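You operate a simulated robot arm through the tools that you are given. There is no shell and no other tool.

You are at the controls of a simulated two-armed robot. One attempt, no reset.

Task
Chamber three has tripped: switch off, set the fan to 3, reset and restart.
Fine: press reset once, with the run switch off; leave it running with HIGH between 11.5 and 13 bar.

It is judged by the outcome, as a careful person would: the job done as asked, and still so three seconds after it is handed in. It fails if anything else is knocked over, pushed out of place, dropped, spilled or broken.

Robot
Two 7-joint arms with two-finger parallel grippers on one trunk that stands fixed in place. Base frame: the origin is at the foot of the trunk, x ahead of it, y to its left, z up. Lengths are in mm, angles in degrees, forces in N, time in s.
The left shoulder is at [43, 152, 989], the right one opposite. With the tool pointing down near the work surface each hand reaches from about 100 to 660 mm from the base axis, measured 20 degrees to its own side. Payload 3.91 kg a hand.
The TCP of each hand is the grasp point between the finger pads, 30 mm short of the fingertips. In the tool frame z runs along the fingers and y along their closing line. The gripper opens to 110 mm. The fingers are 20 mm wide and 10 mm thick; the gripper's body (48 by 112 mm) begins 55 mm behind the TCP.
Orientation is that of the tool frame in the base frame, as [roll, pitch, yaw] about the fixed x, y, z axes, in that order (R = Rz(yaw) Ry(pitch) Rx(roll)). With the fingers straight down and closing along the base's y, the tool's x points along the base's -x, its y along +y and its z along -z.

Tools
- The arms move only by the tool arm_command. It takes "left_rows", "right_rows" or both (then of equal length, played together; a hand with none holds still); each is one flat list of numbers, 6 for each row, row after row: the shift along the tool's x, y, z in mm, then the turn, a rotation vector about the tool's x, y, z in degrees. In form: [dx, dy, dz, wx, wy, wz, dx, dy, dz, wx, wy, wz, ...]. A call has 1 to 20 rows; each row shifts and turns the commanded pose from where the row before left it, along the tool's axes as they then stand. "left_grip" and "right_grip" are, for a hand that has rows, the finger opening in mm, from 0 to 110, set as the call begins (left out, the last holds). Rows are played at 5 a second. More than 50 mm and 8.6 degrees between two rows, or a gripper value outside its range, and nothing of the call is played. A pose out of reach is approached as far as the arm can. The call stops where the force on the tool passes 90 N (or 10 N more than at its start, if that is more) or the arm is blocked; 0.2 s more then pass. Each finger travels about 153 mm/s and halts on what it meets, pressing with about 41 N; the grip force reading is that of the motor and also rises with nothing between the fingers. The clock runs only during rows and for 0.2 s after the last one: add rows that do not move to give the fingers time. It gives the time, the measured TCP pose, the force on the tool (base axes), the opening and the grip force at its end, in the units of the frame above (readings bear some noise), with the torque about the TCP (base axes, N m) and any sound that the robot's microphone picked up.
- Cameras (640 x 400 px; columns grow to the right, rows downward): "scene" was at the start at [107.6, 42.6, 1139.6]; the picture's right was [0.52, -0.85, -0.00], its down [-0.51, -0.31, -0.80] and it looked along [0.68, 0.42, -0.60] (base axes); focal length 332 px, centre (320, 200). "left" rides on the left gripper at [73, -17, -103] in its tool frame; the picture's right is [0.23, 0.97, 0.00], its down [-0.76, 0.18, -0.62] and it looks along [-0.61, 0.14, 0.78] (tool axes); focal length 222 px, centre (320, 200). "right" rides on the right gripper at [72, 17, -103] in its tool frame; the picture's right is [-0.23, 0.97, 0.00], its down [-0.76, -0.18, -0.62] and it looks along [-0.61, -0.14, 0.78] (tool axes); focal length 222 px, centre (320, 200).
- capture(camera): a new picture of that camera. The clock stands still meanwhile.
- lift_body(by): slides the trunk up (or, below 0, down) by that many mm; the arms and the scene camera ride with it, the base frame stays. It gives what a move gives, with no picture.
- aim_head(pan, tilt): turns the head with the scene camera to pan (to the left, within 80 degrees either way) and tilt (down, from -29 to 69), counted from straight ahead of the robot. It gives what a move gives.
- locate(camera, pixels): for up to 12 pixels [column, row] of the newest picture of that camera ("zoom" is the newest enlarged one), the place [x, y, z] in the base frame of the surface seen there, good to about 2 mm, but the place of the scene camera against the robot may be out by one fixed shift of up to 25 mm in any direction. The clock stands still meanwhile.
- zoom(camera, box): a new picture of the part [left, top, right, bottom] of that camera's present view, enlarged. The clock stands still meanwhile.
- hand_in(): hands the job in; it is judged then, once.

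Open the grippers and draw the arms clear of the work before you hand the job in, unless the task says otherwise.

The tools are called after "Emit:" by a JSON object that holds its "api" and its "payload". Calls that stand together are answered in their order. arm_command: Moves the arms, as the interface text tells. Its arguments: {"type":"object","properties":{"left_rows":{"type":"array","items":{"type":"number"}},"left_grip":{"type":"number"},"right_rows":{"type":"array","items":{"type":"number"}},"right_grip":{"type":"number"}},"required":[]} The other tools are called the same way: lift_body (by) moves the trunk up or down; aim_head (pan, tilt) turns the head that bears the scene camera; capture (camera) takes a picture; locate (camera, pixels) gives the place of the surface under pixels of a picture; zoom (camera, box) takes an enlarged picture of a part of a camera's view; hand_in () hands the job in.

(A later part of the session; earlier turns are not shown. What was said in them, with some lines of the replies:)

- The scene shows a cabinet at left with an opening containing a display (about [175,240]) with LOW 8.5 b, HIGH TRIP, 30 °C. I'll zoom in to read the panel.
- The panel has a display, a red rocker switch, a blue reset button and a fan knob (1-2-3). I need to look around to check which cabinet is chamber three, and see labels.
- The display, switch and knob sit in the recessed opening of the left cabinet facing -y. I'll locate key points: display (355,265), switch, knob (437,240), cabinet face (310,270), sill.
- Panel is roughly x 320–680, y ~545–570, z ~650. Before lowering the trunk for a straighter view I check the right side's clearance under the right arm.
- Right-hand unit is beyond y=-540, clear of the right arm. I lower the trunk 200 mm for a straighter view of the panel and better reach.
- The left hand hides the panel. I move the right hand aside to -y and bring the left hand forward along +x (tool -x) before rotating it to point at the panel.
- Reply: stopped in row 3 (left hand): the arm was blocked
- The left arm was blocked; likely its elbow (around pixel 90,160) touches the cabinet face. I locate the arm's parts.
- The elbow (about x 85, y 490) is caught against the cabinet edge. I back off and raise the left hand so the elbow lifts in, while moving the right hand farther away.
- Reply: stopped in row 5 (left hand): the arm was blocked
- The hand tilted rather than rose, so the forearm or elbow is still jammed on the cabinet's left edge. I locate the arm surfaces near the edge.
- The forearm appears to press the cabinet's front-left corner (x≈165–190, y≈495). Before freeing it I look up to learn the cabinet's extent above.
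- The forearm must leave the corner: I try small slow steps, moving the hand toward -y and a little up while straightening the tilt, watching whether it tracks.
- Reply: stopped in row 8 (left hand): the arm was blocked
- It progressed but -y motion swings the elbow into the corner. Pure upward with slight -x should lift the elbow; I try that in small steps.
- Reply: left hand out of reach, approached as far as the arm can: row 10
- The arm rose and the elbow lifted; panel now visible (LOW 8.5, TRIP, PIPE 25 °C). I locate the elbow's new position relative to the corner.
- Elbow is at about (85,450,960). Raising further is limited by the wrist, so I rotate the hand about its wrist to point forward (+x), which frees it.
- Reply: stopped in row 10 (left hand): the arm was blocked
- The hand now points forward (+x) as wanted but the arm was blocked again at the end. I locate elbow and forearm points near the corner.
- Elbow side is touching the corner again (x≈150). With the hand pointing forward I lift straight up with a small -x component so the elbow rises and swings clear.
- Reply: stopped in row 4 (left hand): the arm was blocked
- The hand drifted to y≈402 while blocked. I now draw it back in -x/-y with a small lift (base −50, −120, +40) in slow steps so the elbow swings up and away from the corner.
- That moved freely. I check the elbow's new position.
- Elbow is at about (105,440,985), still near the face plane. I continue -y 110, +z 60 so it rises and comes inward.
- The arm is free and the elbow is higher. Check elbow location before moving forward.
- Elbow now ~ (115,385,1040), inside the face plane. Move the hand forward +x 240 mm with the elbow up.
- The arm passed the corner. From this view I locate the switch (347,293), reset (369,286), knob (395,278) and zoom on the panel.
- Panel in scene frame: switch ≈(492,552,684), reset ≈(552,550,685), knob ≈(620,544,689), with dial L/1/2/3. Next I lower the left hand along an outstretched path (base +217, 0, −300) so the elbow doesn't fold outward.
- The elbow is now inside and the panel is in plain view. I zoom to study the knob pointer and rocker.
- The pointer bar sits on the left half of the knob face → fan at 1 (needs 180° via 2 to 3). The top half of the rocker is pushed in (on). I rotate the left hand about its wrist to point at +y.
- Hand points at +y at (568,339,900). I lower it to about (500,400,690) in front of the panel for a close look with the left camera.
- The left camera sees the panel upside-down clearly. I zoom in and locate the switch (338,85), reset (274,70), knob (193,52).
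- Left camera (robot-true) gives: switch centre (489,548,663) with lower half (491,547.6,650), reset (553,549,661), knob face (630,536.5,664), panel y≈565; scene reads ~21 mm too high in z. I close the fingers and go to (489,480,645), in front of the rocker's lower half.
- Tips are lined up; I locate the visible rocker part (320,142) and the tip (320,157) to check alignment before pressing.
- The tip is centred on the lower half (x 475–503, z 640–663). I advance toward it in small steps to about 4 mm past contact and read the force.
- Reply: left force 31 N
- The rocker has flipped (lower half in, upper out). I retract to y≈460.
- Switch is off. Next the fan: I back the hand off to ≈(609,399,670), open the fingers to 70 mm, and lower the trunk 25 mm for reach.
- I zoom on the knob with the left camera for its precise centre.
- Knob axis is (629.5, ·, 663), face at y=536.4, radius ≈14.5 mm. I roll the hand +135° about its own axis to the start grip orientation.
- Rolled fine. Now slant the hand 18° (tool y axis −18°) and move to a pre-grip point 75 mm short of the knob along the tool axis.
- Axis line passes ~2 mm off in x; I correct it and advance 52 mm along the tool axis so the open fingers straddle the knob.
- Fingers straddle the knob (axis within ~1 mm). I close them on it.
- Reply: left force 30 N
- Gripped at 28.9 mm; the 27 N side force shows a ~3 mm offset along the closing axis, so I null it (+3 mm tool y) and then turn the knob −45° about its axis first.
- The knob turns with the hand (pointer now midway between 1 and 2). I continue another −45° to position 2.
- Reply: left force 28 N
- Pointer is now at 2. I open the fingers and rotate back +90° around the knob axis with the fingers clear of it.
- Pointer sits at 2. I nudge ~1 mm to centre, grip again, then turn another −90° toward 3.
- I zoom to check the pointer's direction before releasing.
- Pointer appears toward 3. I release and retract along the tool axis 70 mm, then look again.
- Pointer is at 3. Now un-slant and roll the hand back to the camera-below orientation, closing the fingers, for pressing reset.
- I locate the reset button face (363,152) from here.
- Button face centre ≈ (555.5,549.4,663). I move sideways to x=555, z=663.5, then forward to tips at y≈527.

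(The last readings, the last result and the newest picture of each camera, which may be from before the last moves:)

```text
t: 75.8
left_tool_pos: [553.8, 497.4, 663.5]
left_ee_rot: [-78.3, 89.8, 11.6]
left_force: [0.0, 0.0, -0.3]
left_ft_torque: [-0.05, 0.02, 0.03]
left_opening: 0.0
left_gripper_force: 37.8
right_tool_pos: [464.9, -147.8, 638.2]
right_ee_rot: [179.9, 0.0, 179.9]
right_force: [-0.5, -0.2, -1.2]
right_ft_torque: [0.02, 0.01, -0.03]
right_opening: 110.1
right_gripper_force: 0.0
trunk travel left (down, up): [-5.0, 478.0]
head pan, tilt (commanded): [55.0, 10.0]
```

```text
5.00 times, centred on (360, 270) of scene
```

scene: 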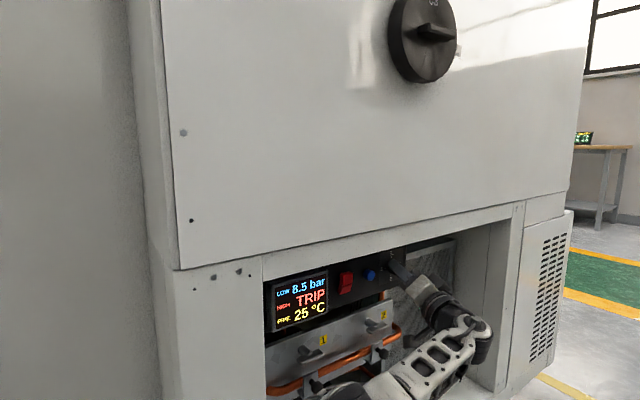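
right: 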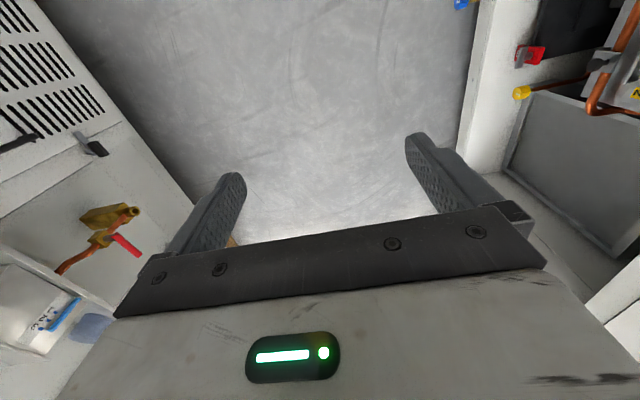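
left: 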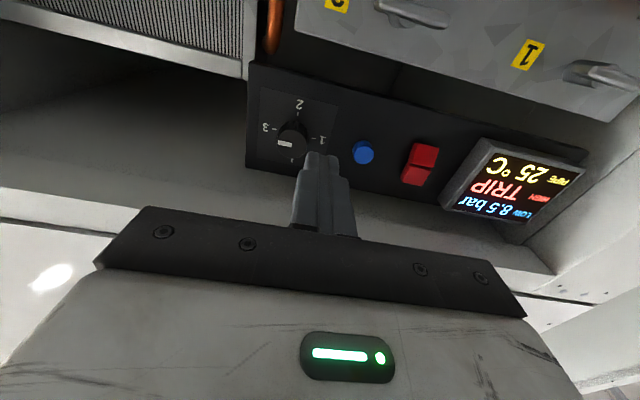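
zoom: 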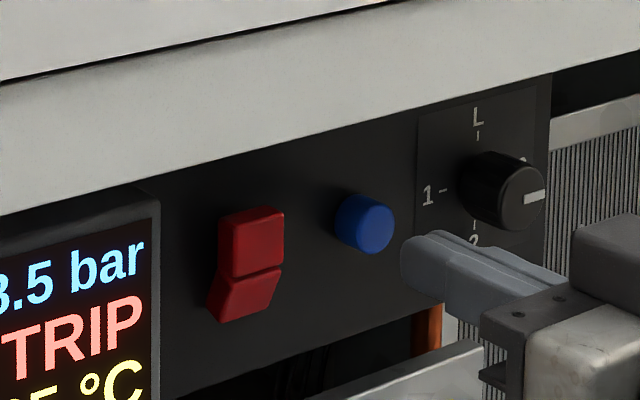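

Tip is ~2 mm to the −x and ~1.5 mm low of the button centre; I correct and advance in small steps until just past contact.

Emit:
{"api": "arm_command", "payload": {"left_rows": [-1.5, -2, 0, 0, 0, 0, 0, 0, 4, 0, 0, 0, 0, 0, 4, 0, 0, 0, 0, 0, 4, 0, 0, 0, 0, 0, 4, 0, 0, 0, 0, 0, 4, 0, 0, 0, 0, 0, 2, 0, 0, 0, 0, 0, 1, 0, 0, 0, 0, 0, 1, 0, 0, 0, 0, 0, 0, 0, 0, 0]}}

Emit:
{"api": "zoom", "payload": {"camera": "scene", "box": [260, 230, 420, 330]}}

Emit:
{"api": "zoom", "payload": {"camera": "left", "box": [240, 80, 400, 180]}}

```text
t: 78.0
left_tool_pos: [556.9, 521.6, 665.0]
left_ee_rot: [-77.3, 89.8, 12.6]
left_force: [0.9, -1.4, -0.2]
left_ft_torque: [0.0, -0.02, 0.08]
left_opening: 0.0
left_gripper_force: 38.0
right_tool_pos: [465.2, -146.7, 639.4]
right_ee_rot: [180.0, 0.0, -180.0]
right_force: [-0.1, 0.8, -0.1]
right_ft_torque: [0.0, 0.01, 0.0]
right_opening: 109.9
right_gripper_force: 0.2
trunk travel left (down, up): [-5.0, 478.0]
head pan, tilt (commanded): [55.0, 10.0]
```

```text
4.00 times, centred on (340, 280) of scene
```

zoom: 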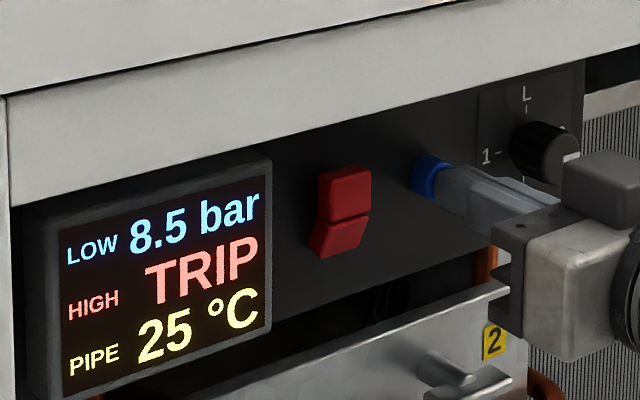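

```text
4.00 times, centred on (320, 130) of left
```

zoom: 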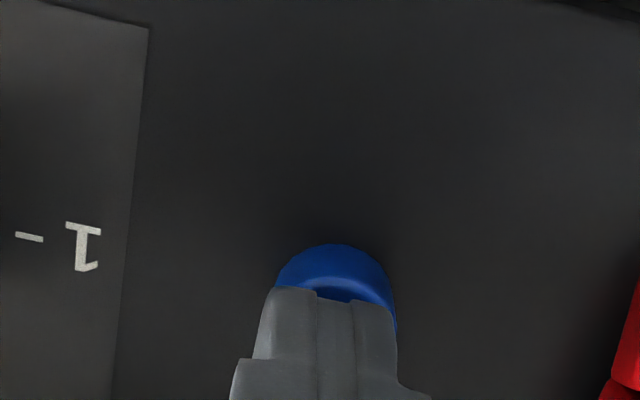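

Light contact (1.4 N), tip centred on the blue button. I press on in 1 mm steps, 6 mm.

Emit:
{"api": "arm_command", "payload": {"left_rows": [0, 0, 1, 0, 0, 0, 0, 0, 1, 0, 0, 0, 0, 0, 1, 0, 0, 0, 0, 0, 1, 0, 0, 0, 0, 0, 1, 0, 0, 0, 0, 0, 1, 0, 0, 0, 0, 0, 0, 0, 0, 0]}}

Emit:
{"api": "zoom", "payload": {"camera": "scene", "box": [260, 230, 420, 330]}}

```text
t: 79.7
left_tool_pos: [557.3, 526.6, 664.9]
left_ee_rot: [-83.0, 89.9, 6.8]
left_force: [-3.1, -13.4, -2.7]
left_ft_torque: [-0.11, -0.02, 0.13]
left_opening: 0.1
left_gripper_force: 37.8
right_tool_pos: [465.1, -147.3, 639.3]
right_ee_rot: [-180.0, -0.1, 179.9]
right_force: [0.0, -0.4, -0.6]
right_ft_torque: [0.02, 0.01, 0.05]
right_opening: 109.7
right_gripper_force: 0.1
trunk travel left (down, up): [-5.0, 478.0]
head pan, tilt (commanded): [55.0, 10.0]
heard: click
```

```text
4.00 times, centred on (340, 280) of scene
```

zoom: 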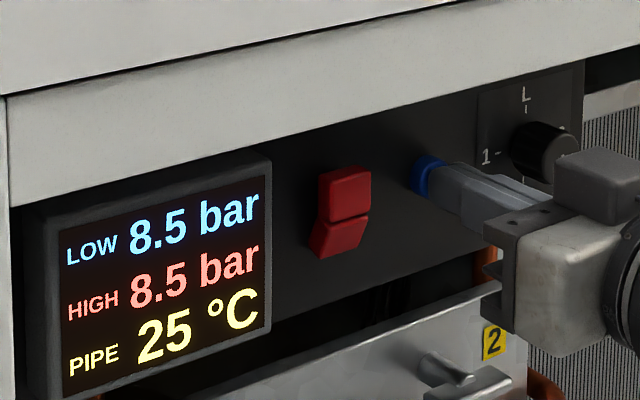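

Click heard and TRIP cleared (HIGH now 8.5 bar). I retract, then move in front of the rocker's upper half at (490, ·, 681).

Emit:
{"api": "arm_command", "payload": {"left_rows": [0, 0, -6, 0, 0, 0, 0, 0, -10, 0, 0, 0, 0, 0, -10, 0, 0, 0, 0, 0, -10, 0, 0, 0, 0, 0, -10, 0, 0, 0, -3, 10, 0, 0, 0, 0, -3, 10, 0, 0, 0, 0, -3, 12, 0, 0, 0, 0, -3, 12, 0, 0, 0, 0, -2, 12, 0, 0, 0, 0, -2, 11, 0, 0, 0, 0, 0, 0, 6, 0, 0, 0, 0, 0, 6, 0, 0, 0, 0, 0, 0, 0, 0, 0]}}

Emit:
{"api": "capture", "payload": {"camera": "left"}}

Emit:
{"api": "zoom", "payload": {"camera": "scene", "box": [260, 230, 420, 330]}}

```text
t: 82.7
left_tool_pos: [489.3, 494.4, 679.6]
left_ee_rot: [-80.5, 89.8, 9.3]
left_force: [0.2, -0.6, -0.1]
left_ft_torque: [0.04, 0.02, -0.02]
left_opening: 0.2
left_gripper_force: 38.1
right_tool_pos: [465.3, -145.0, 639.5]
right_ee_rot: [180.0, -0.1, 179.8]
right_force: [-0.5, 0.4, -0.2]
right_ft_torque: [-0.02, 0.0, 0.01]
right_opening: 109.6
right_gripper_force: 0.0
trunk travel left (down, up): [-5.0, 478.0]
head pan, tilt (commanded): [55.0, 10.0]
```

```text
taken
```

left: 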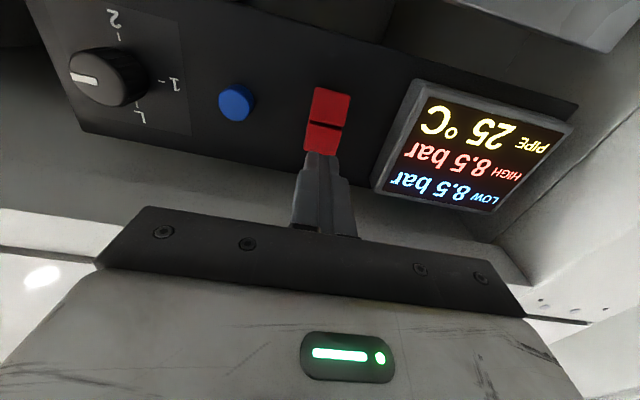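

```text
4.00 times, centred on (340, 280) of scene
```

zoom: 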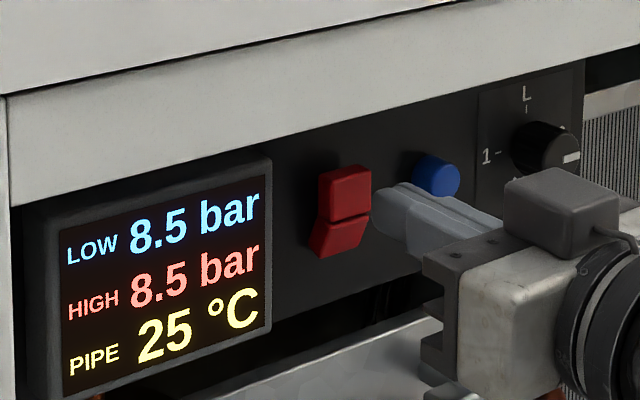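

Tip at (489,524,680) is in front of the upper half. I check positions, then press.

Emit:
{"api": "locate", "payload": {"camera": "left", "pixels": [[322, 138], [322, 126], [322, 148], [330, 105], [307, 138], [337, 138], [320, 156]]}}

```text
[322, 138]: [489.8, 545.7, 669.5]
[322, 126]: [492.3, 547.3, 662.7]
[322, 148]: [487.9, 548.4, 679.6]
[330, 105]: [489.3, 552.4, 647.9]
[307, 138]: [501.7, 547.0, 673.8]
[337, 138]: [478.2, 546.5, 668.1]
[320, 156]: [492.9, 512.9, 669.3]
```

Upper half face is at y≈547, z 664–686. I press forward to about 4–5 mm past contact.

Emit:
{"api": "arm_command", "payload": {"left_rows": [0, 0, 5, 0, 0, 0, 0, 0, 5, 0, 0, 0, 0, 0, 5, 0, 0, 0, 0, 0, 5, 0, 0, 0, 0, 0, 2, 0, 0, 0, 0, 0, 2, 0, 0, 0, 0, 0, 2, 0, 0, 0, 0, 0, 1, 0, 0, 0, 0, 0, 1, 0, 0, 0, 0, 0, 0, 0, 0, 0]}}

Emit:
{"api": "zoom", "payload": {"camera": "scene", "box": [260, 230, 420, 330]}}

```text
t: 84.8
left_tool_pos: [490.2, 520.4, 683.8]
left_ee_rot: [-49.4, 89.5, 40.3]
left_force: [-1.5, -19.1, 12.7]
left_ft_torque: [0.18, -0.07, 0.1]
left_opening: 0.1
left_gripper_force: 38.5
right_tool_pos: [463.5, -147.3, 639.7]
right_ee_rot: [179.9, 0.0, 179.9]
right_force: [0.1, -1.0, 0.2]
right_ft_torque: [0.02, -0.02, 0.05]
right_opening: 110.0
right_gripper_force: 0.0
trunk travel left (down, up): [-5.0, 478.0]
head pan, tilt (commanded): [55.0, 10.0]
```

```text
4.00 times, centred on (340, 280) of scene
```

zoom: 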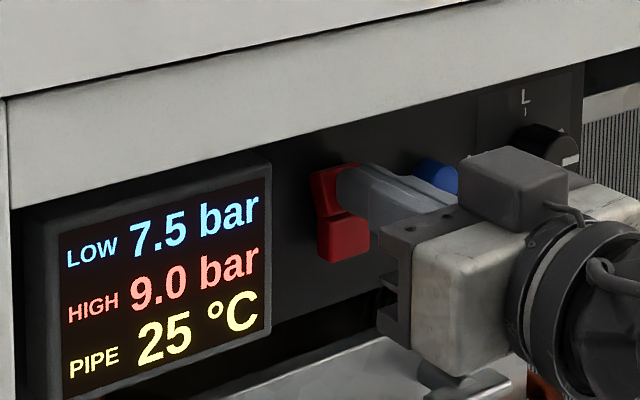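

Running: LOW 7.5 falling, HIGH 9.0 rising. I retract the hand and wait, watching the display.

Emit:
{"api": "arm_command", "payload": {"left_rows": [0, 0, -5, 0, 0, 0, 0, 0, -10, 0, 0, 0, 0, 0, -10, 0, 0, 0, 0, 0, -10, 0, 0, 0, 0, 0, -10, 0, 0, 0, 0, 0, -10, 0, 0, 0, 0, 0, -10, 0, 0, 0, 0, 0, -10, 0, 0, 0, 0, 0, -10, 0, 0, 0]}}

Emit:
{"api": "zoom", "payload": {"camera": "scene", "box": [260, 220, 420, 330]}}

```text
t: 86.8
left_tool_pos: [488.9, 436.8, 680.5]
left_ee_rot: [-69.8, 89.8, 20.2]
left_force: [0.7, 0.3, 0.0]
left_ft_torque: [0.03, -0.04, -0.02]
left_opening: 0.0
left_gripper_force: 37.6
right_tool_pos: [464.8, -145.8, 639.4]
right_ee_rot: [-180.0, 0.0, 179.9]
right_force: [-0.4, 0.2, -0.1]
right_ft_torque: [0.01, 0.01, 0.0]
right_opening: 109.9
right_gripper_force: 0.1
trunk travel left (down, up): [-5.0, 478.0]
head pan, tilt (commanded): [55.0, 10.0]
```

```text
3.64 times, centred on (340, 275) of scene
```

zoom: 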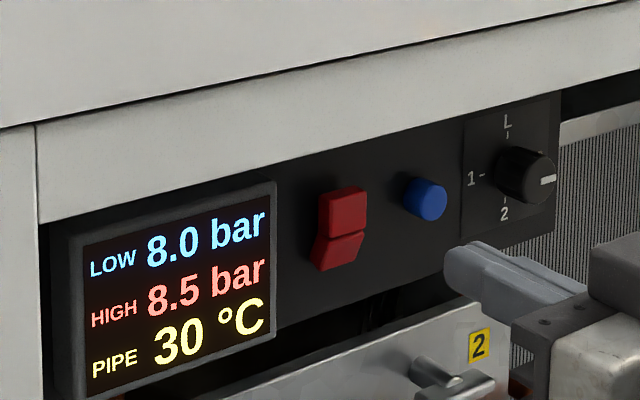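

The rocker sprang back to off (upper half out again), so the press wasn't deep enough to latch. I look at it closer before pressing deeper.

Emit:
{"api": "zoom", "payload": {"camera": "left", "box": [220, 60, 420, 185]}}

Emit:
{"api": "arm_command", "payload": {"left_rows": [0, 0, 10, 0, 0, 0, 0, 0, 10, 0, 0, 0, 0, 0, 10, 0, 0, 0, 0, 0, 10, 0, 0, 0, 0, 0, 10, 0, 0, 0, 0, 0, 10, 0, 0, 0, 1, 0, 5, 0, 0, 0, 0, 0, 0, 0, 0, 0]}}

Emit:
{"api": "zoom", "payload": {"camera": "scene", "box": [260, 220, 420, 330]}}

```text
3.20 times, centred on (320, 122) of left
```

zoom: 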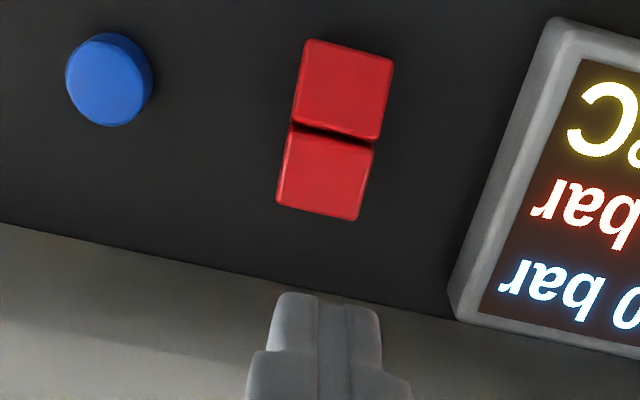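

```text
t: 88.7
left_tool_pos: [489.9, 502.2, 677.9]
left_ee_rot: [-80.9, 89.9, 8.9]
left_force: [0.7, -0.2, 0.9]
left_ft_torque: [0.02, -0.03, 0.01]
left_opening: 0.0
left_gripper_force: 37.9
right_tool_pos: [464.8, -146.0, 639.3]
right_ee_rot: [-180.0, 0.1, 179.9]
right_force: [-0.3, -0.4, 0.2]
right_ft_torque: [-0.02, -0.03, 0.01]
right_opening: 110.1
right_gripper_force: 0.1
trunk travel left (down, up): [-5.0, 478.0]
head pan, tilt (commanded): [55.0, 10.0]
```

```text
3.64 times, centred on (340, 275) of scene
```

zoom: 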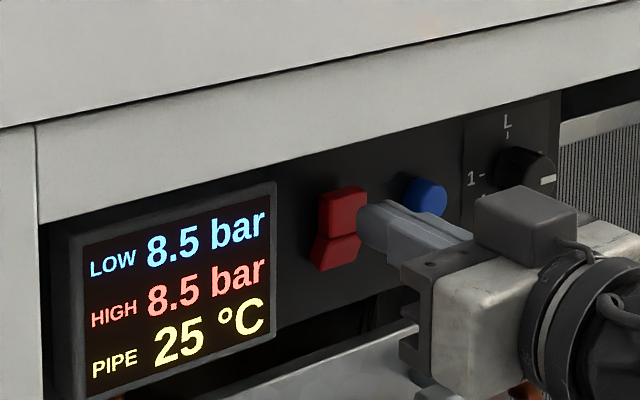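

Pressures have equalised at 8.5 (off). I press the upper half again, deeper, to TCP y≈525.

Emit:
{"api": "arm_command", "payload": {"left_rows": [0, 0, 5, 0, 0, 0, 0, 0, 5, 0, 0, 0, 0, 0, 4, 0, 0, 0, 0, 0, 2, 0, 0, 0, 0, 0, 2, 0, 0, 0, 0, 0, 2, 0, 0, 0, 0, 0, 1, 0, 0, 0, 0, 0, 1, 0, 0, 0, 0, 0, 1, 0, 0, 0, 0, 0, 0, 0, 0, 0]}}

Emit:
{"api": "zoom", "payload": {"camera": "scene", "box": [260, 220, 420, 330]}}

Emit:
{"api": "zoom", "payload": {"camera": "left", "box": [220, 60, 420, 185]}}

```text
t: 90.8
left_tool_pos: [491.5, 518.4, 683.1]
left_ee_rot: [-29.1, 89.5, 60.5]
left_force: [-13.0, -48.1, 10.6]
left_ft_torque: [-0.13, -0.2, 0.56]
left_opening: 0.0
left_gripper_force: 38.1
right_tool_pos: [465.1, -149.2, 638.2]
right_ee_rot: [179.8, 0.1, 179.9]
right_force: [0.2, 0.0, -0.4]
right_ft_torque: [0.01, -0.01, 0.01]
right_opening: 110.1
right_gripper_force: 0.1
trunk travel left (down, up): [-5.0, 478.0]
head pan, tilt (commanded): [55.0, 10.0]
```

```text
3.64 times, centred on (340, 275) of scene
```

zoom: 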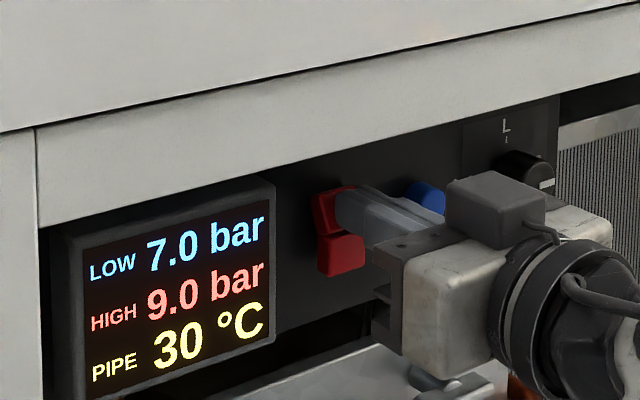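

```text
3.20 times, centred on (320, 122) of left
```

zoom: 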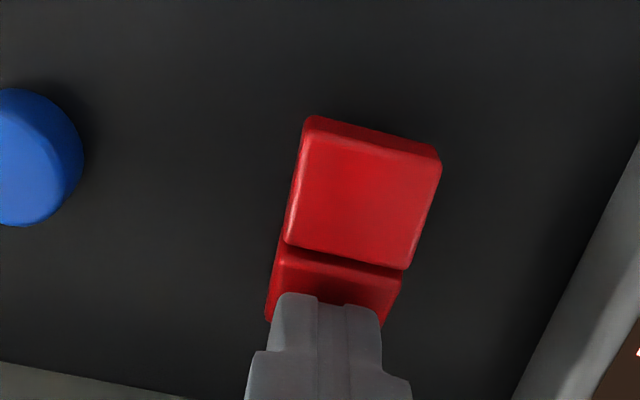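

The unit is on while pressed (LOW 7.0, HIGH 9.0). The tip is pushed ~5 mm above its commanded height, so a straight retract drags the rocker downward; I raise the command 5 mm first, then back off gently.

Emit:
{"api": "arm_command", "payload": {"left_rows": [-2.5, 0, 0, 0, 0, 0, -2.5, 0, 0, 0, 0, 0, -1, 0, -2, 0, 0, 0, -1, 0, -2, 0, 0, 0, 0, 0, -2, 0, 0, 0, 0, 0, -3, 0, 0, 0, 0, 0, -5, 0, 0, 0, 0, 0, -8, 0, 0, 0]}}

Emit:
{"api": "zoom", "payload": {"camera": "scene", "box": [260, 220, 420, 330]}}

Emit:
{"api": "zoom", "payload": {"camera": "left", "box": [220, 60, 420, 185]}}

```text
t: 92.7
left_tool_pos: [488.0, 502.7, 686.3]
left_ee_rot: [-83.5, 90.0, 6.5]
left_force: [-0.2, 0.0, -0.1]
left_ft_torque: [0.01, 0.04, 0.0]
left_opening: 0.2
left_gripper_force: 37.6
right_tool_pos: [465.6, -147.3, 639.0]
right_ee_rot: [-180.0, 0.0, 179.9]
right_force: [-0.1, 0.7, -0.7]
right_ft_torque: [-0.01, -0.02, 0.0]
right_opening: 110.0
right_gripper_force: 0.2
trunk travel left (down, up): [-5.0, 478.0]
head pan, tilt (commanded): [55.0, 10.0]
```

```text
3.64 times, centred on (340, 275) of scene
```

zoom: 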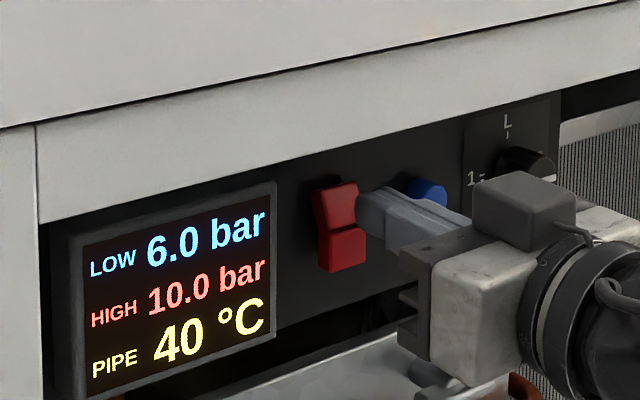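

```text
3.20 times, centred on (320, 122) of left
```

zoom: 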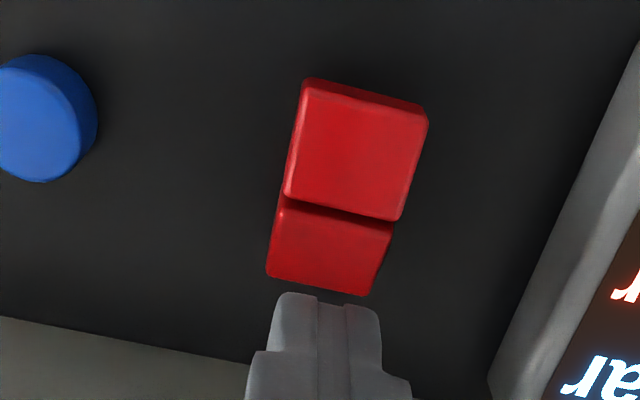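

Latched on now; LOW 6.0, HIGH 10.0, PIPE 40 °C and climbing. I retract further and watch the reading.

Emit:
{"api": "arm_command", "payload": {"left_rows": [0, 0, -10, 0, 0, 0, 0, 0, -10, 0, 0, 0, 0, 0, -10, 0, 0, 0, 0, 0, -10, 0, 0, 0, 0, 0, -10, 0, 0, 0, 0, 0, -10, 0, 0, 0, 0, 0, -10, 0, 0, 0, 0, 0, 0, 0, 0, 0, 0, 0, 0, 0, 0, 0]}}

Emit:
{"api": "capture", "payload": {"camera": "scene"}}

Emit:
{"api": "zoom", "payload": {"camera": "scene", "box": [260, 220, 420, 330]}}

```text
t: 94.7
left_tool_pos: [489.0, 441.8, 694.1]
left_ee_rot: [-43.0, 88.8, 47.9]
left_force: [-0.2, 0.0, 0.2]
left_ft_torque: [-0.03, -0.03, 0.01]
left_opening: 0.0
left_gripper_force: 37.4
right_tool_pos: [465.6, -144.1, 638.2]
right_ee_rot: [-179.7, -0.3, 180.0]
right_force: [-0.4, -0.7, -0.8]
right_ft_torque: [-0.02, 0.0, 0.02]
right_opening: 109.9
right_gripper_force: 0.1
trunk travel left (down, up): [-5.0, 478.0]
head pan, tilt (commanded): [55.0, 10.0]
```

```text
taken
```

scene: 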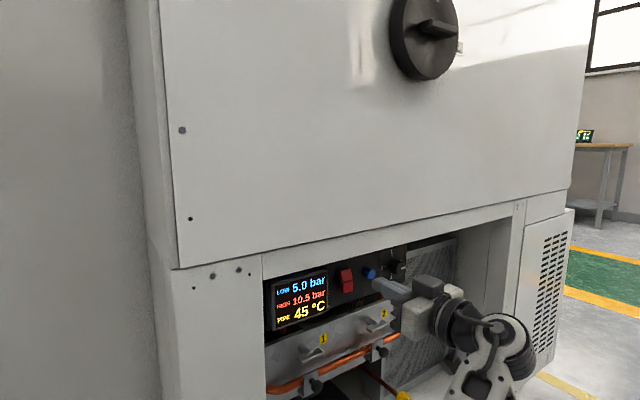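

```text
3.64 times, centred on (340, 275) of scene
```

zoom: 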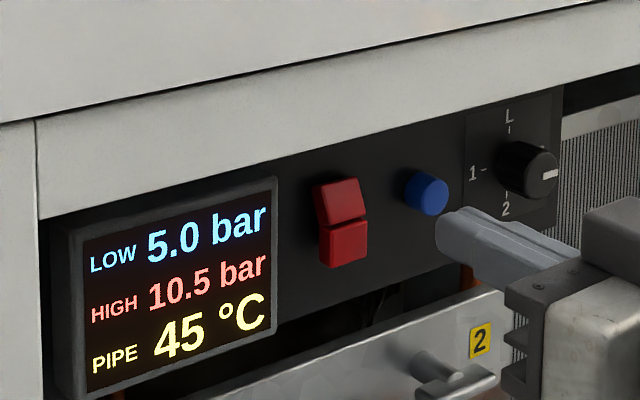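

HIGH 10.5 and rising slowly; left hand reads 8 mm off its command, so I hold still a few rows and re-check while the pressures settle.

Emit:
{"api": "arm_command", "payload": {"left_rows": [0, 0, 0, 0, 0, 0, 0, 0, 0, 0, 0, 0, 0, 0, 0, 0, 0, 0, 0, 0, 0, 0, 0, 0, 0, 0, 0, 0, 0, 0, 0, 0, 0, 0, 0, 0, 0, 0, 0, 0, 0, 0, 0, 0, 0, 0, 0, 0]}}

Emit:
{"api": "zoom", "payload": {"camera": "scene", "box": [260, 220, 420, 330]}}

Emit:
{"api": "capture", "payload": {"camera": "left"}}

Emit:
{"api": "capture", "payload": {"camera": "right"}}

```text
t: 96.5
left_tool_pos: [488.5, 443.2, 693.5]
left_ee_rot: [-44.1, 88.8, 46.7]
left_force: [0.5, 0.7, 0.0]
left_ft_torque: [0.01, 0.0, -0.01]
left_opening: 0.0
left_gripper_force: 37.9
right_tool_pos: [466.7, -143.9, 638.6]
right_ee_rot: [-179.7, -0.1, 179.8]
right_force: [-0.2, -0.1, 0.4]
right_ft_torque: [0.0, 0.03, 0.03]
right_opening: 110.0
right_gripper_force: 0.0
trunk travel left (down, up): [-5.0, 478.0]
head pan, tilt (commanded): [55.0, 10.0]
```

```text
3.64 times, centred on (340, 275) of scene
```

zoom: 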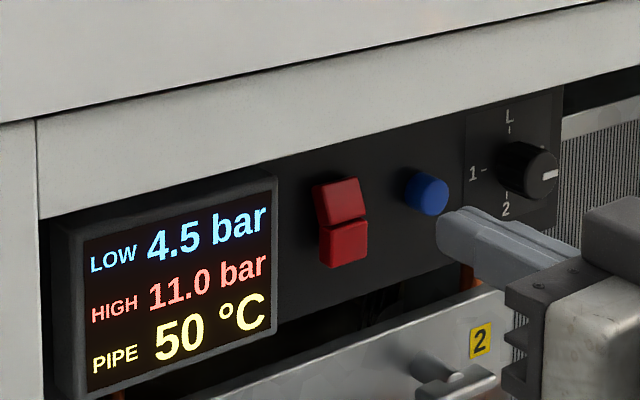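

```text
taken
```

left: 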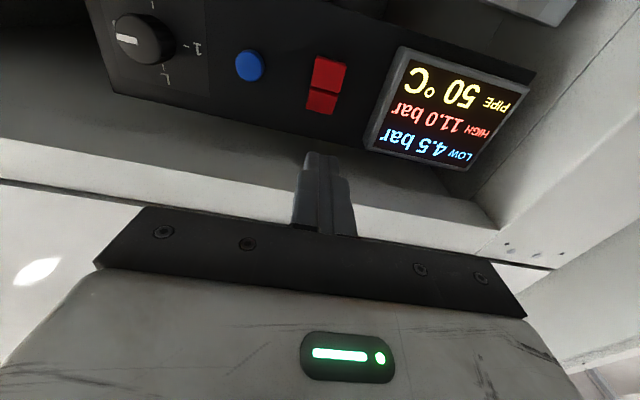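

```text
taken
```

right: 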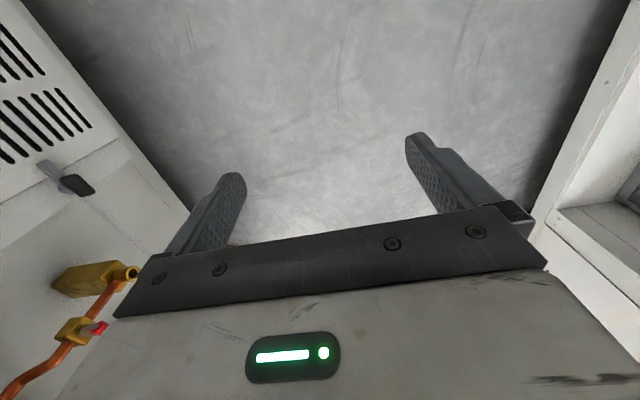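

HIGH 11.0 now. The left hand's offset suggests its elbow may be touching something; I tilt the head to look.

Emit:
{"api": "aim_head", "payload": {"pan": 50, "tilt": 45}}

Emit:
{"api": "capture", "payload": {"camera": "scene"}}

```text
t: 97.5
left_tool_pos: [488.5, 442.1, 693.5]
left_ee_rot: [-44.3, 88.8, 46.4]
left_force: [0.1, 0.5, 0.5]
left_ft_torque: [0.0, -0.03, -0.04]
left_opening: 0.0
left_gripper_force: 37.5
right_tool_pos: [464.6, -143.8, 638.1]
right_ee_rot: [-179.8, -0.1, 179.9]
right_force: [1.1, -0.2, 0.6]
right_ft_torque: [0.02, 0.01, -0.03]
right_opening: 110.1
right_gripper_force: 0.1
trunk travel left (down, up): [-5.0, 478.0]
head pan, tilt (commanded): [50.0, 45.0]
```

```text
taken
```

scene: 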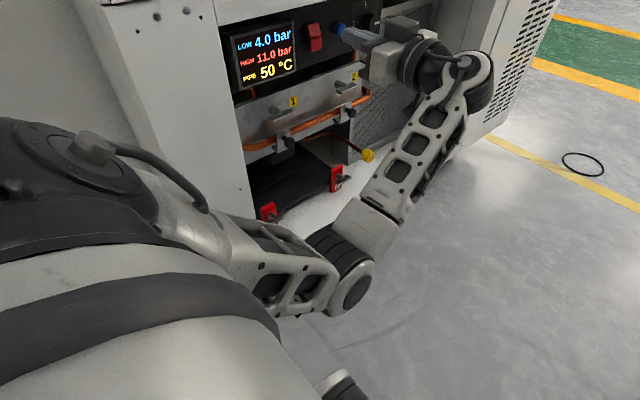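

Emit:
{"api": "locate", "payload": {"camera": "scene", "pixels": [[345, 250], [350, 290], [320, 300], [345, 385], [375, 270], [260, 270], [370, 155], [420, 130], [330, 180], [270, 210]]}}

Emit:
{"api": "aim_head", "payload": {"pan": 20, "tilt": 50}}

Emit:
{"api": "capture", "payload": {"camera": "scene"}}

```text
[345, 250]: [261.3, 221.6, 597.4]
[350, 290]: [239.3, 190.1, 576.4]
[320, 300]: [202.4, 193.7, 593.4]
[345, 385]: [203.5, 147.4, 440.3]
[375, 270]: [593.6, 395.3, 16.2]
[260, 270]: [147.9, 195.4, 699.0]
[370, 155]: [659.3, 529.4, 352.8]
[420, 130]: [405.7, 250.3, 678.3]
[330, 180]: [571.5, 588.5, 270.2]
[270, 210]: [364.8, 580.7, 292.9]
```

```text
t: 98.4
left_tool_pos: [489.6, 441.1, 694.2]
left_ee_rot: [-44.5, 88.8, 46.3]
left_force: [0.2, 0.5, 1.0]
left_ft_torque: [0.01, -0.02, -0.01]
left_opening: 0.0
left_gripper_force: 37.9
right_tool_pos: [466.4, -145.0, 638.8]
right_ee_rot: [-179.7, -0.2, 179.9]
right_force: [0.2, -0.4, -0.6]
right_ft_torque: [0.02, -0.02, 0.01]
right_opening: 109.7
right_gripper_force: 0.0
trunk travel left (down, up): [-5.0, 478.0]
head pan, tilt (commanded): [20.0, 50.0]
```

```text
taken
```

scene: 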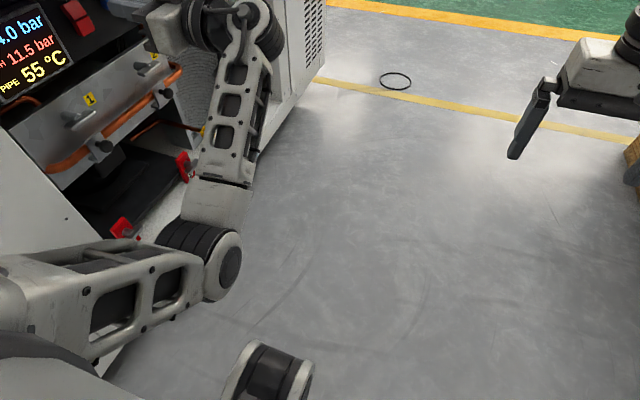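

Elbow hangs low near the robot's own leg (self-contact likely), not near the cabinet. I ease the hand outward (+x 60, −y 40) to relieve it; HIGH reads 11.5 and PIPE 55 °C.

Emit:
{"api": "arm_command", "payload": {"left_rows": [0, -8, -2, 0, 0, 0, 0, -8, -4, 0, 0, 0, 0, -8, -5, 0, 0, 0, 0, -8, -6, 0, 0, 0, 0, -8, -6, 0, 0, 0, 0, -8, -6, 0, 0, 0, 0, -8, -6, 0, 0, 0, 0, -4, -5, 0, 0, 0, 0, 0, 0, 0, 0, 0]}}

Emit:
{"api": "aim_head", "payload": {"pan": 55, "tilt": 15}}

Emit:
{"api": "capture", "payload": {"camera": "scene"}}

Emit:
{"api": "zoom", "payload": {"camera": "scene", "box": [250, 200, 430, 320]}}

```text
t: 100.4
left_tool_pos: [550.6, 392.2, 687.2]
left_ee_rot: [-77.5, 89.8, 12.4]
left_force: [0.8, 0.0, -1.1]
left_ft_torque: [0.0, 0.03, 0.01]
left_opening: 0.0
left_gripper_force: 37.0
right_tool_pos: [464.2, -146.4, 638.4]
right_ee_rot: [-180.0, -0.1, 179.9]
right_force: [1.9, 0.1, 0.7]
right_ft_torque: [0.0, 0.03, -0.02]
right_opening: 110.2
right_gripper_force: 0.0
trunk travel left (down, up): [-5.0, 478.0]
head pan, tilt (commanded): [20.0, 50.0]
```

```text
t: 101.4
left_tool_pos: [549.8, 392.0, 687.8]
left_ee_rot: [-79.6, 89.8, 10.2]
left_force: [0.5, -0.2, -0.1]
left_ft_torque: [0.02, 0.02, 0.0]
left_opening: 0.0
left_gripper_force: 37.8
right_tool_pos: [465.7, -146.4, 638.6]
right_ee_rot: [179.9, 0.0, 179.8]
right_force: [-0.3, 0.1, 0.0]
right_ft_torque: [0.0, -0.02, 0.0]
right_opening: 109.8
right_gripper_force: 0.1
trunk travel left (down, up): [-5.0, 478.0]
head pan, tilt (commanded): [55.0, 15.0]
```

```text
taken
```

scene: 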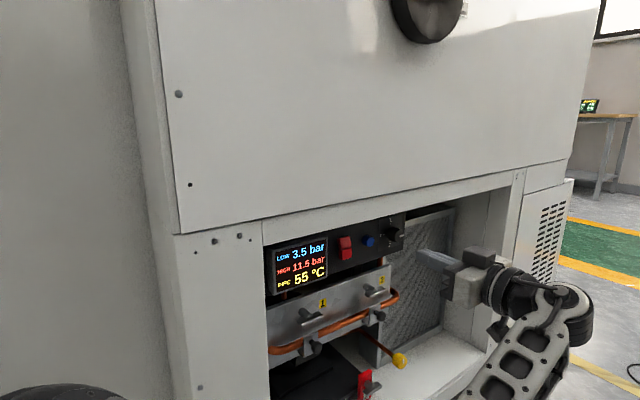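

```text
3.33 times, centred on (340, 260) of scene
```

zoom: 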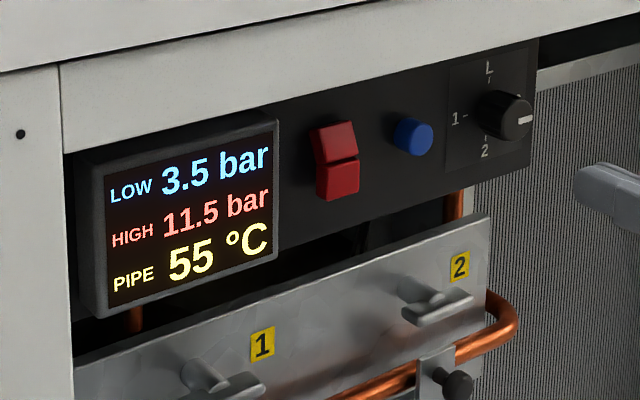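

HIGH is at 11.5 bar and PIPE 55 °C. I wait a few seconds to see where it settles.

Emit:
{"api": "arm_command", "payload": {"left_rows": [0, 0, 0, 0, 0, 0, 0, 0, 0, 0, 0, 0, 0, 0, 0, 0, 0, 0, 0, 0, 0, 0, 0, 0, 0, 0, 0, 0, 0, 0, 0, 0, 0, 0, 0, 0, 0, 0, 0, 0, 0, 0, 0, 0, 0, 0, 0, 0, 0, 0, 0, 0, 0, 0, 0, 0, 0, 0, 0, 0, 0, 0, 0, 0, 0, 0, 0, 0, 0, 0, 0, 0, 0, 0, 0, 0, 0, 0, 0, 0, 0, 0, 0, 0, 0, 0, 0, 0, 0, 0]}}

Emit:
{"api": "zoom", "payload": {"camera": "scene", "box": [250, 200, 430, 320]}}

Emit:
{"api": "arm_command", "payload": {"left_rows": [0, 0, 0, 0, 0, 0, 0, 0, 0, 0, 0, 0, 0, 0, 0, 0, 0, 0, 0, 0, 0, 0, 0, 0, 0, 0, 0, 0, 0, 0, 0, 0, 0, 0, 0, 0, 0, 0, 0, 0, 0, 0, 0, 0, 0, 0, 0, 0, 0, 0, 0, 0, 0, 0, 0, 0, 0, 0, 0, 0, 0, 0, 0, 0, 0, 0, 0, 0, 0, 0, 0, 0, 0, 0, 0, 0, 0, 0, 0, 0, 0, 0, 0, 0, 0, 0, 0, 0, 0, 0]}}

Emit:
{"api": "zoom", "payload": {"camera": "scene", "box": [250, 200, 430, 320]}}

```text
t: 104.6
left_tool_pos: [549.0, 392.0, 687.4]
left_ee_rot: [-79.6, 89.7, 10.5]
left_force: [-0.2, 0.0, 0.1]
left_ft_torque: [0.0, -0.04, -0.01]
left_opening: 0.1
left_gripper_force: 37.9
right_tool_pos: [464.9, -147.1, 638.9]
right_ee_rot: [-180.0, 0.0, 179.8]
right_force: [-0.8, -0.2, -0.6]
right_ft_torque: [0.01, -0.02, 0.0]
right_opening: 110.1
right_gripper_force: 0.0
trunk travel left (down, up): [-5.0, 478.0]
head pan, tilt (commanded): [55.0, 15.0]
```

```text
3.33 times, centred on (340, 260) of scene
```

zoom: 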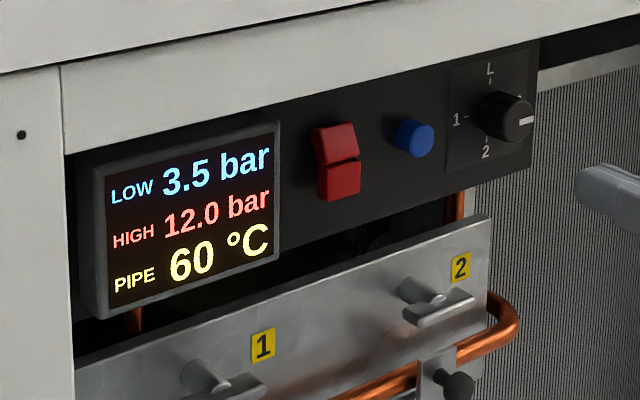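

```text
t: 107.8
left_tool_pos: [549.8, 392.1, 686.4]
left_ee_rot: [-79.7, 89.8, 10.2]
left_force: [0.1, -0.7, 0.1]
left_ft_torque: [-0.03, 0.01, -0.03]
left_opening: 0.1
left_gripper_force: 37.4
right_tool_pos: [465.1, -147.0, 638.8]
right_ee_rot: [-180.0, 0.0, 179.9]
right_force: [-0.4, -0.2, 0.5]
right_ft_torque: [0.01, 0.0, 0.01]
right_opening: 109.8
right_gripper_force: 0.0
trunk travel left (down, up): [-5.0, 478.0]
head pan, tilt (commanded): [55.0, 15.0]
```

```text
3.33 times, centred on (340, 260) of scene
```

zoom: 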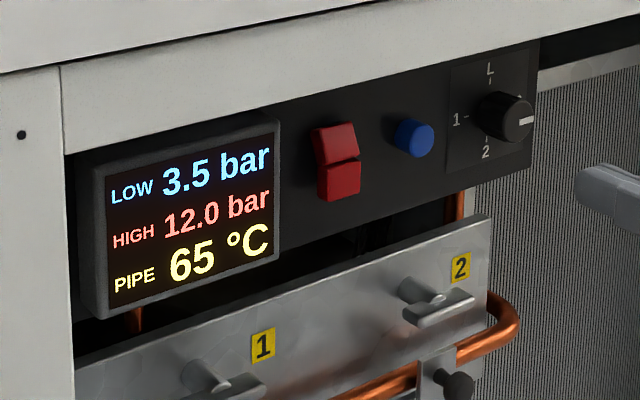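

HIGH holds at 12.0 bar. I draw the left hand clear (−y 80 mm) and open the gripper, then keep watching.

Emit:
{"api": "arm_command", "payload": {"left_rows": [0, 0, -10, 0, 0, 0, 0, 0, -10, 0, 0, 0, 0, 0, -10, 0, 0, 0, 0, 0, -10, 0, 0, 0, 0, 0, -10, 0, 0, 0, 0, 0, -10, 0, 0, 0, 0, 0, -10, 0, 0, 0, 0, 0, -10, 0, 0, 0, 0, 0, 0, 0, 0, 0, 0, 0, 0, 0, 0, 0, 0, 0, 0, 0, 0, 0], "left_grip": 100}}

Emit:
{"api": "arm_command", "payload": {"left_rows": [0, 0, 0, 0, 0, 0, 0, 0, 0, 0, 0, 0, 0, 0, 0, 0, 0, 0, 0, 0, 0, 0, 0, 0, 0, 0, 0, 0, 0, 0, 0, 0, 0, 0, 0, 0, 0, 0, 0, 0, 0, 0, 0, 0, 0, 0, 0, 0, 0, 0, 0, 0, 0, 0, 0, 0, 0, 0, 0, 0, 0, 0, 0, 0, 0, 0, 0, 0, 0, 0, 0, 0, 0, 0, 0, 0, 0, 0, 0, 0, 0, 0, 0, 0, 0, 0, 0, 0, 0, 0, 0, 0, 0, 0, 0, 0, 0, 0, 0, 0, 0, 0, 0, 0, 0, 0, 0, 0, 0, 0, 0, 0, 0, 0, 0, 0, 0, 0, 0, 0]}}

Emit:
{"api": "capture", "payload": {"camera": "scene"}}

Emit:
{"api": "zoom", "payload": {"camera": "scene", "box": [250, 200, 430, 320]}}

```text
t: 110.2
left_tool_pos: [550.6, 312.9, 686.1]
left_ee_rot: [-81.2, 89.7, 8.8]
left_force: [0.0, 0.0, -0.3]
left_ft_torque: [0.01, 0.01, 0.01]
left_opening: 100.1
left_gripper_force: 0.1
right_tool_pos: [464.4, -145.5, 639.3]
right_ee_rot: [-180.0, -0.1, 179.9]
right_force: [-0.5, 0.3, 0.5]
right_ft_torque: [0.0, 0.05, -0.01]
right_opening: 109.9
right_gripper_force: 0.1
trunk travel left (down, up): [-5.0, 478.0]
head pan, tilt (commanded): [55.0, 15.0]
```

```text
t: 114.4
left_tool_pos: [550.1, 312.6, 685.9]
left_ee_rot: [-79.9, 89.9, 10.1]
left_force: [-0.1, 0.7, 0.1]
left_ft_torque: [-0.01, -0.04, 0.0]
left_opening: 99.9
left_gripper_force: 0.1
right_tool_pos: [465.0, -146.6, 639.1]
right_ee_rot: [180.0, 0.0, 179.9]
right_force: [0.4, 0.5, 0.3]
right_ft_torque: [-0.02, -0.02, -0.04]
right_opening: 110.2
right_gripper_force: 0.1
trunk travel left (down, up): [-5.0, 478.0]
head pan, tilt (commanded): [55.0, 15.0]
```

```text
taken
```

scene: 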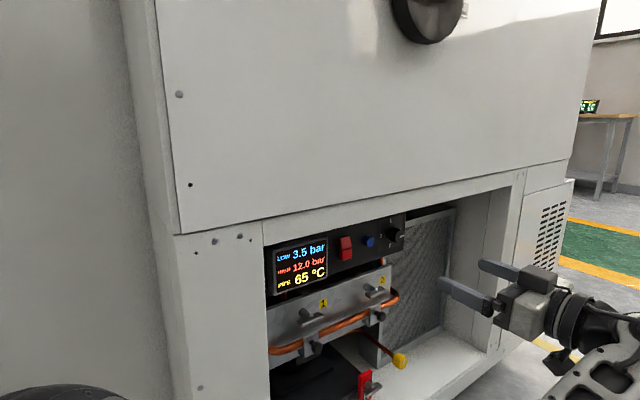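

```text
3.33 times, centred on (340, 260) of scene
```

zoom: 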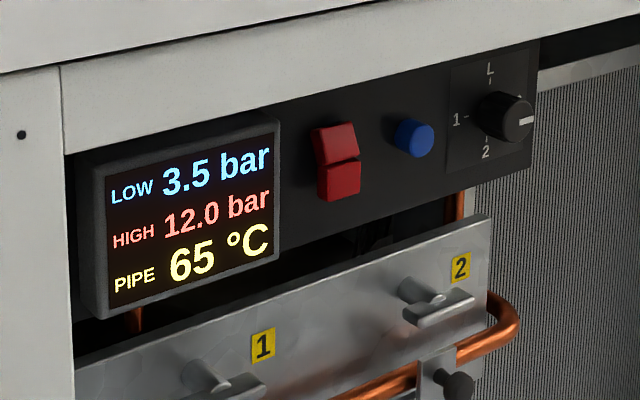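

Stable at HIGH 12.0, LOW 3.5, PIPE 65 °C, pointer at 3, rocker on, hand clear. I wait some more seconds to confirm it neither drifts nor trips.

Emit:
{"api": "arm_command", "payload": {"left_rows": [0, 0, 0, 0, 0, 0, 0, 0, 0, 0, 0, 0, 0, 0, 0, 0, 0, 0, 0, 0, 0, 0, 0, 0, 0, 0, 0, 0, 0, 0, 0, 0, 0, 0, 0, 0, 0, 0, 0, 0, 0, 0, 0, 0, 0, 0, 0, 0, 0, 0, 0, 0, 0, 0, 0, 0, 0, 0, 0, 0, 0, 0, 0, 0, 0, 0, 0, 0, 0, 0, 0, 0, 0, 0, 0, 0, 0, 0, 0, 0, 0, 0, 0, 0, 0, 0, 0, 0, 0, 0, 0, 0, 0, 0, 0, 0, 0, 0, 0, 0, 0, 0, 0, 0, 0, 0, 0, 0, 0, 0, 0, 0, 0, 0, 0, 0, 0, 0, 0, 0]}}

Emit:
{"api": "arm_command", "payload": {"left_rows": [0, 0, 0, 0, 0, 0, 0, 0, 0, 0, 0, 0, 0, 0, 0, 0, 0, 0, 0, 0, 0, 0, 0, 0, 0, 0, 0, 0, 0, 0, 0, 0, 0, 0, 0, 0, 0, 0, 0, 0, 0, 0, 0, 0, 0, 0, 0, 0, 0, 0, 0, 0, 0, 0, 0, 0, 0, 0, 0, 0, 0, 0, 0, 0, 0, 0, 0, 0, 0, 0, 0, 0, 0, 0, 0, 0, 0, 0, 0, 0, 0, 0, 0, 0, 0, 0, 0, 0, 0, 0, 0, 0, 0, 0, 0, 0, 0, 0, 0, 0, 0, 0, 0, 0, 0, 0, 0, 0, 0, 0, 0, 0, 0, 0, 0, 0, 0, 0, 0, 0]}}

Emit:
{"api": "zoom", "payload": {"camera": "scene", "box": [250, 200, 430, 320]}}

Emit:
{"api": "capture", "payload": {"camera": "left"}}

```text
t: 118.6
left_tool_pos: [550.8, 312.4, 686.4]
left_ee_rot: [-79.9, 89.7, 9.9]
left_force: [0.4, -0.1, 0.1]
left_ft_torque: [0.01, 0.01, -0.03]
left_opening: 100.2
left_gripper_force: 0.2
right_tool_pos: [465.2, -146.9, 637.9]
right_ee_rot: [-180.0, 0.1, 179.9]
right_force: [-0.5, -0.6, 0.0]
right_ft_torque: [0.01, 0.02, -0.01]
right_opening: 110.0
right_gripper_force: 0.1
trunk travel left (down, up): [-5.0, 478.0]
head pan, tilt (commanded): [55.0, 15.0]
```

```text
t: 122.8
left_tool_pos: [549.2, 312.1, 685.7]
left_ee_rot: [-80.0, 89.9, 10.0]
left_force: [0.2, -0.4, -0.3]
left_ft_torque: [0.0, 0.02, -0.01]
left_opening: 100.0
left_gripper_force: 0.1
right_tool_pos: [464.5, -146.1, 638.6]
right_ee_rot: [180.0, 0.0, 179.9]
right_force: [0.2, -0.3, -0.5]
right_ft_torque: [0.02, 0.0, 0.0]
right_opening: 110.0
right_gripper_force: 0.0
trunk travel left (down, up): [-5.0, 478.0]
head pan, tilt (commanded): [55.0, 15.0]
```

```text
3.33 times, centred on (340, 260) of scene
```

zoom: 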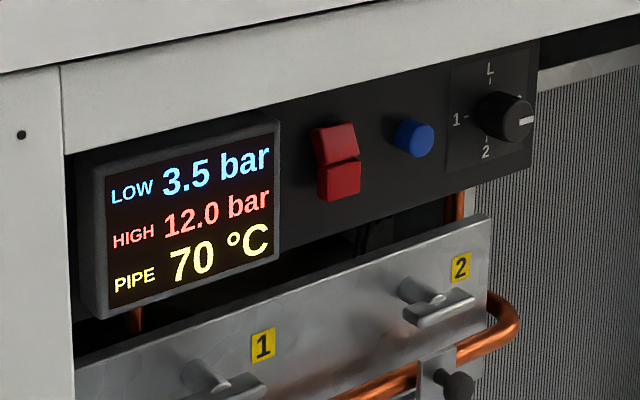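

```text
taken
```

left: 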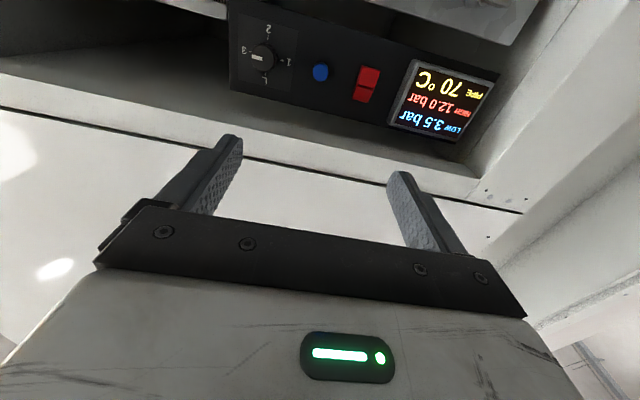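

HIGH has stayed at 12.0 bar for over 15 s. The run switch is on, the fan pointer is at 3, reset was pressed once with the switch off, and both hands are open and clear. I hand the job in.

Emit:
{"api": "hand_in", "payload": {}}

```text
The job is handed in.
```

Chamber three is running again with the fan at 3, and HIGH has held at 12.0 bar for over 15 seconds. LOW is steady at 3.5 bar, and PIPE was 70 °C and still rising slowly at the last reading.

- **Switch off and fan:** I turned the run switch off, then turned the fan knob from 1 through 2 to 3.
- **Reset:** I pressed it once, with the switch off. It clicked and the TRIP cleared.
- **Restart:** The first press on the run switch did not latch. The unit ran for a couple of seconds and the switch sprang back to off, so I pressed again, harder, and it held.

Early on, the left arm's elbow and forearm pressed against the cabinet's front-left corner several times before I worked it free. I saw nothing moved or damaged there, but I didn't inspect that corner closely. Both hands are open and clear of the cabinet.
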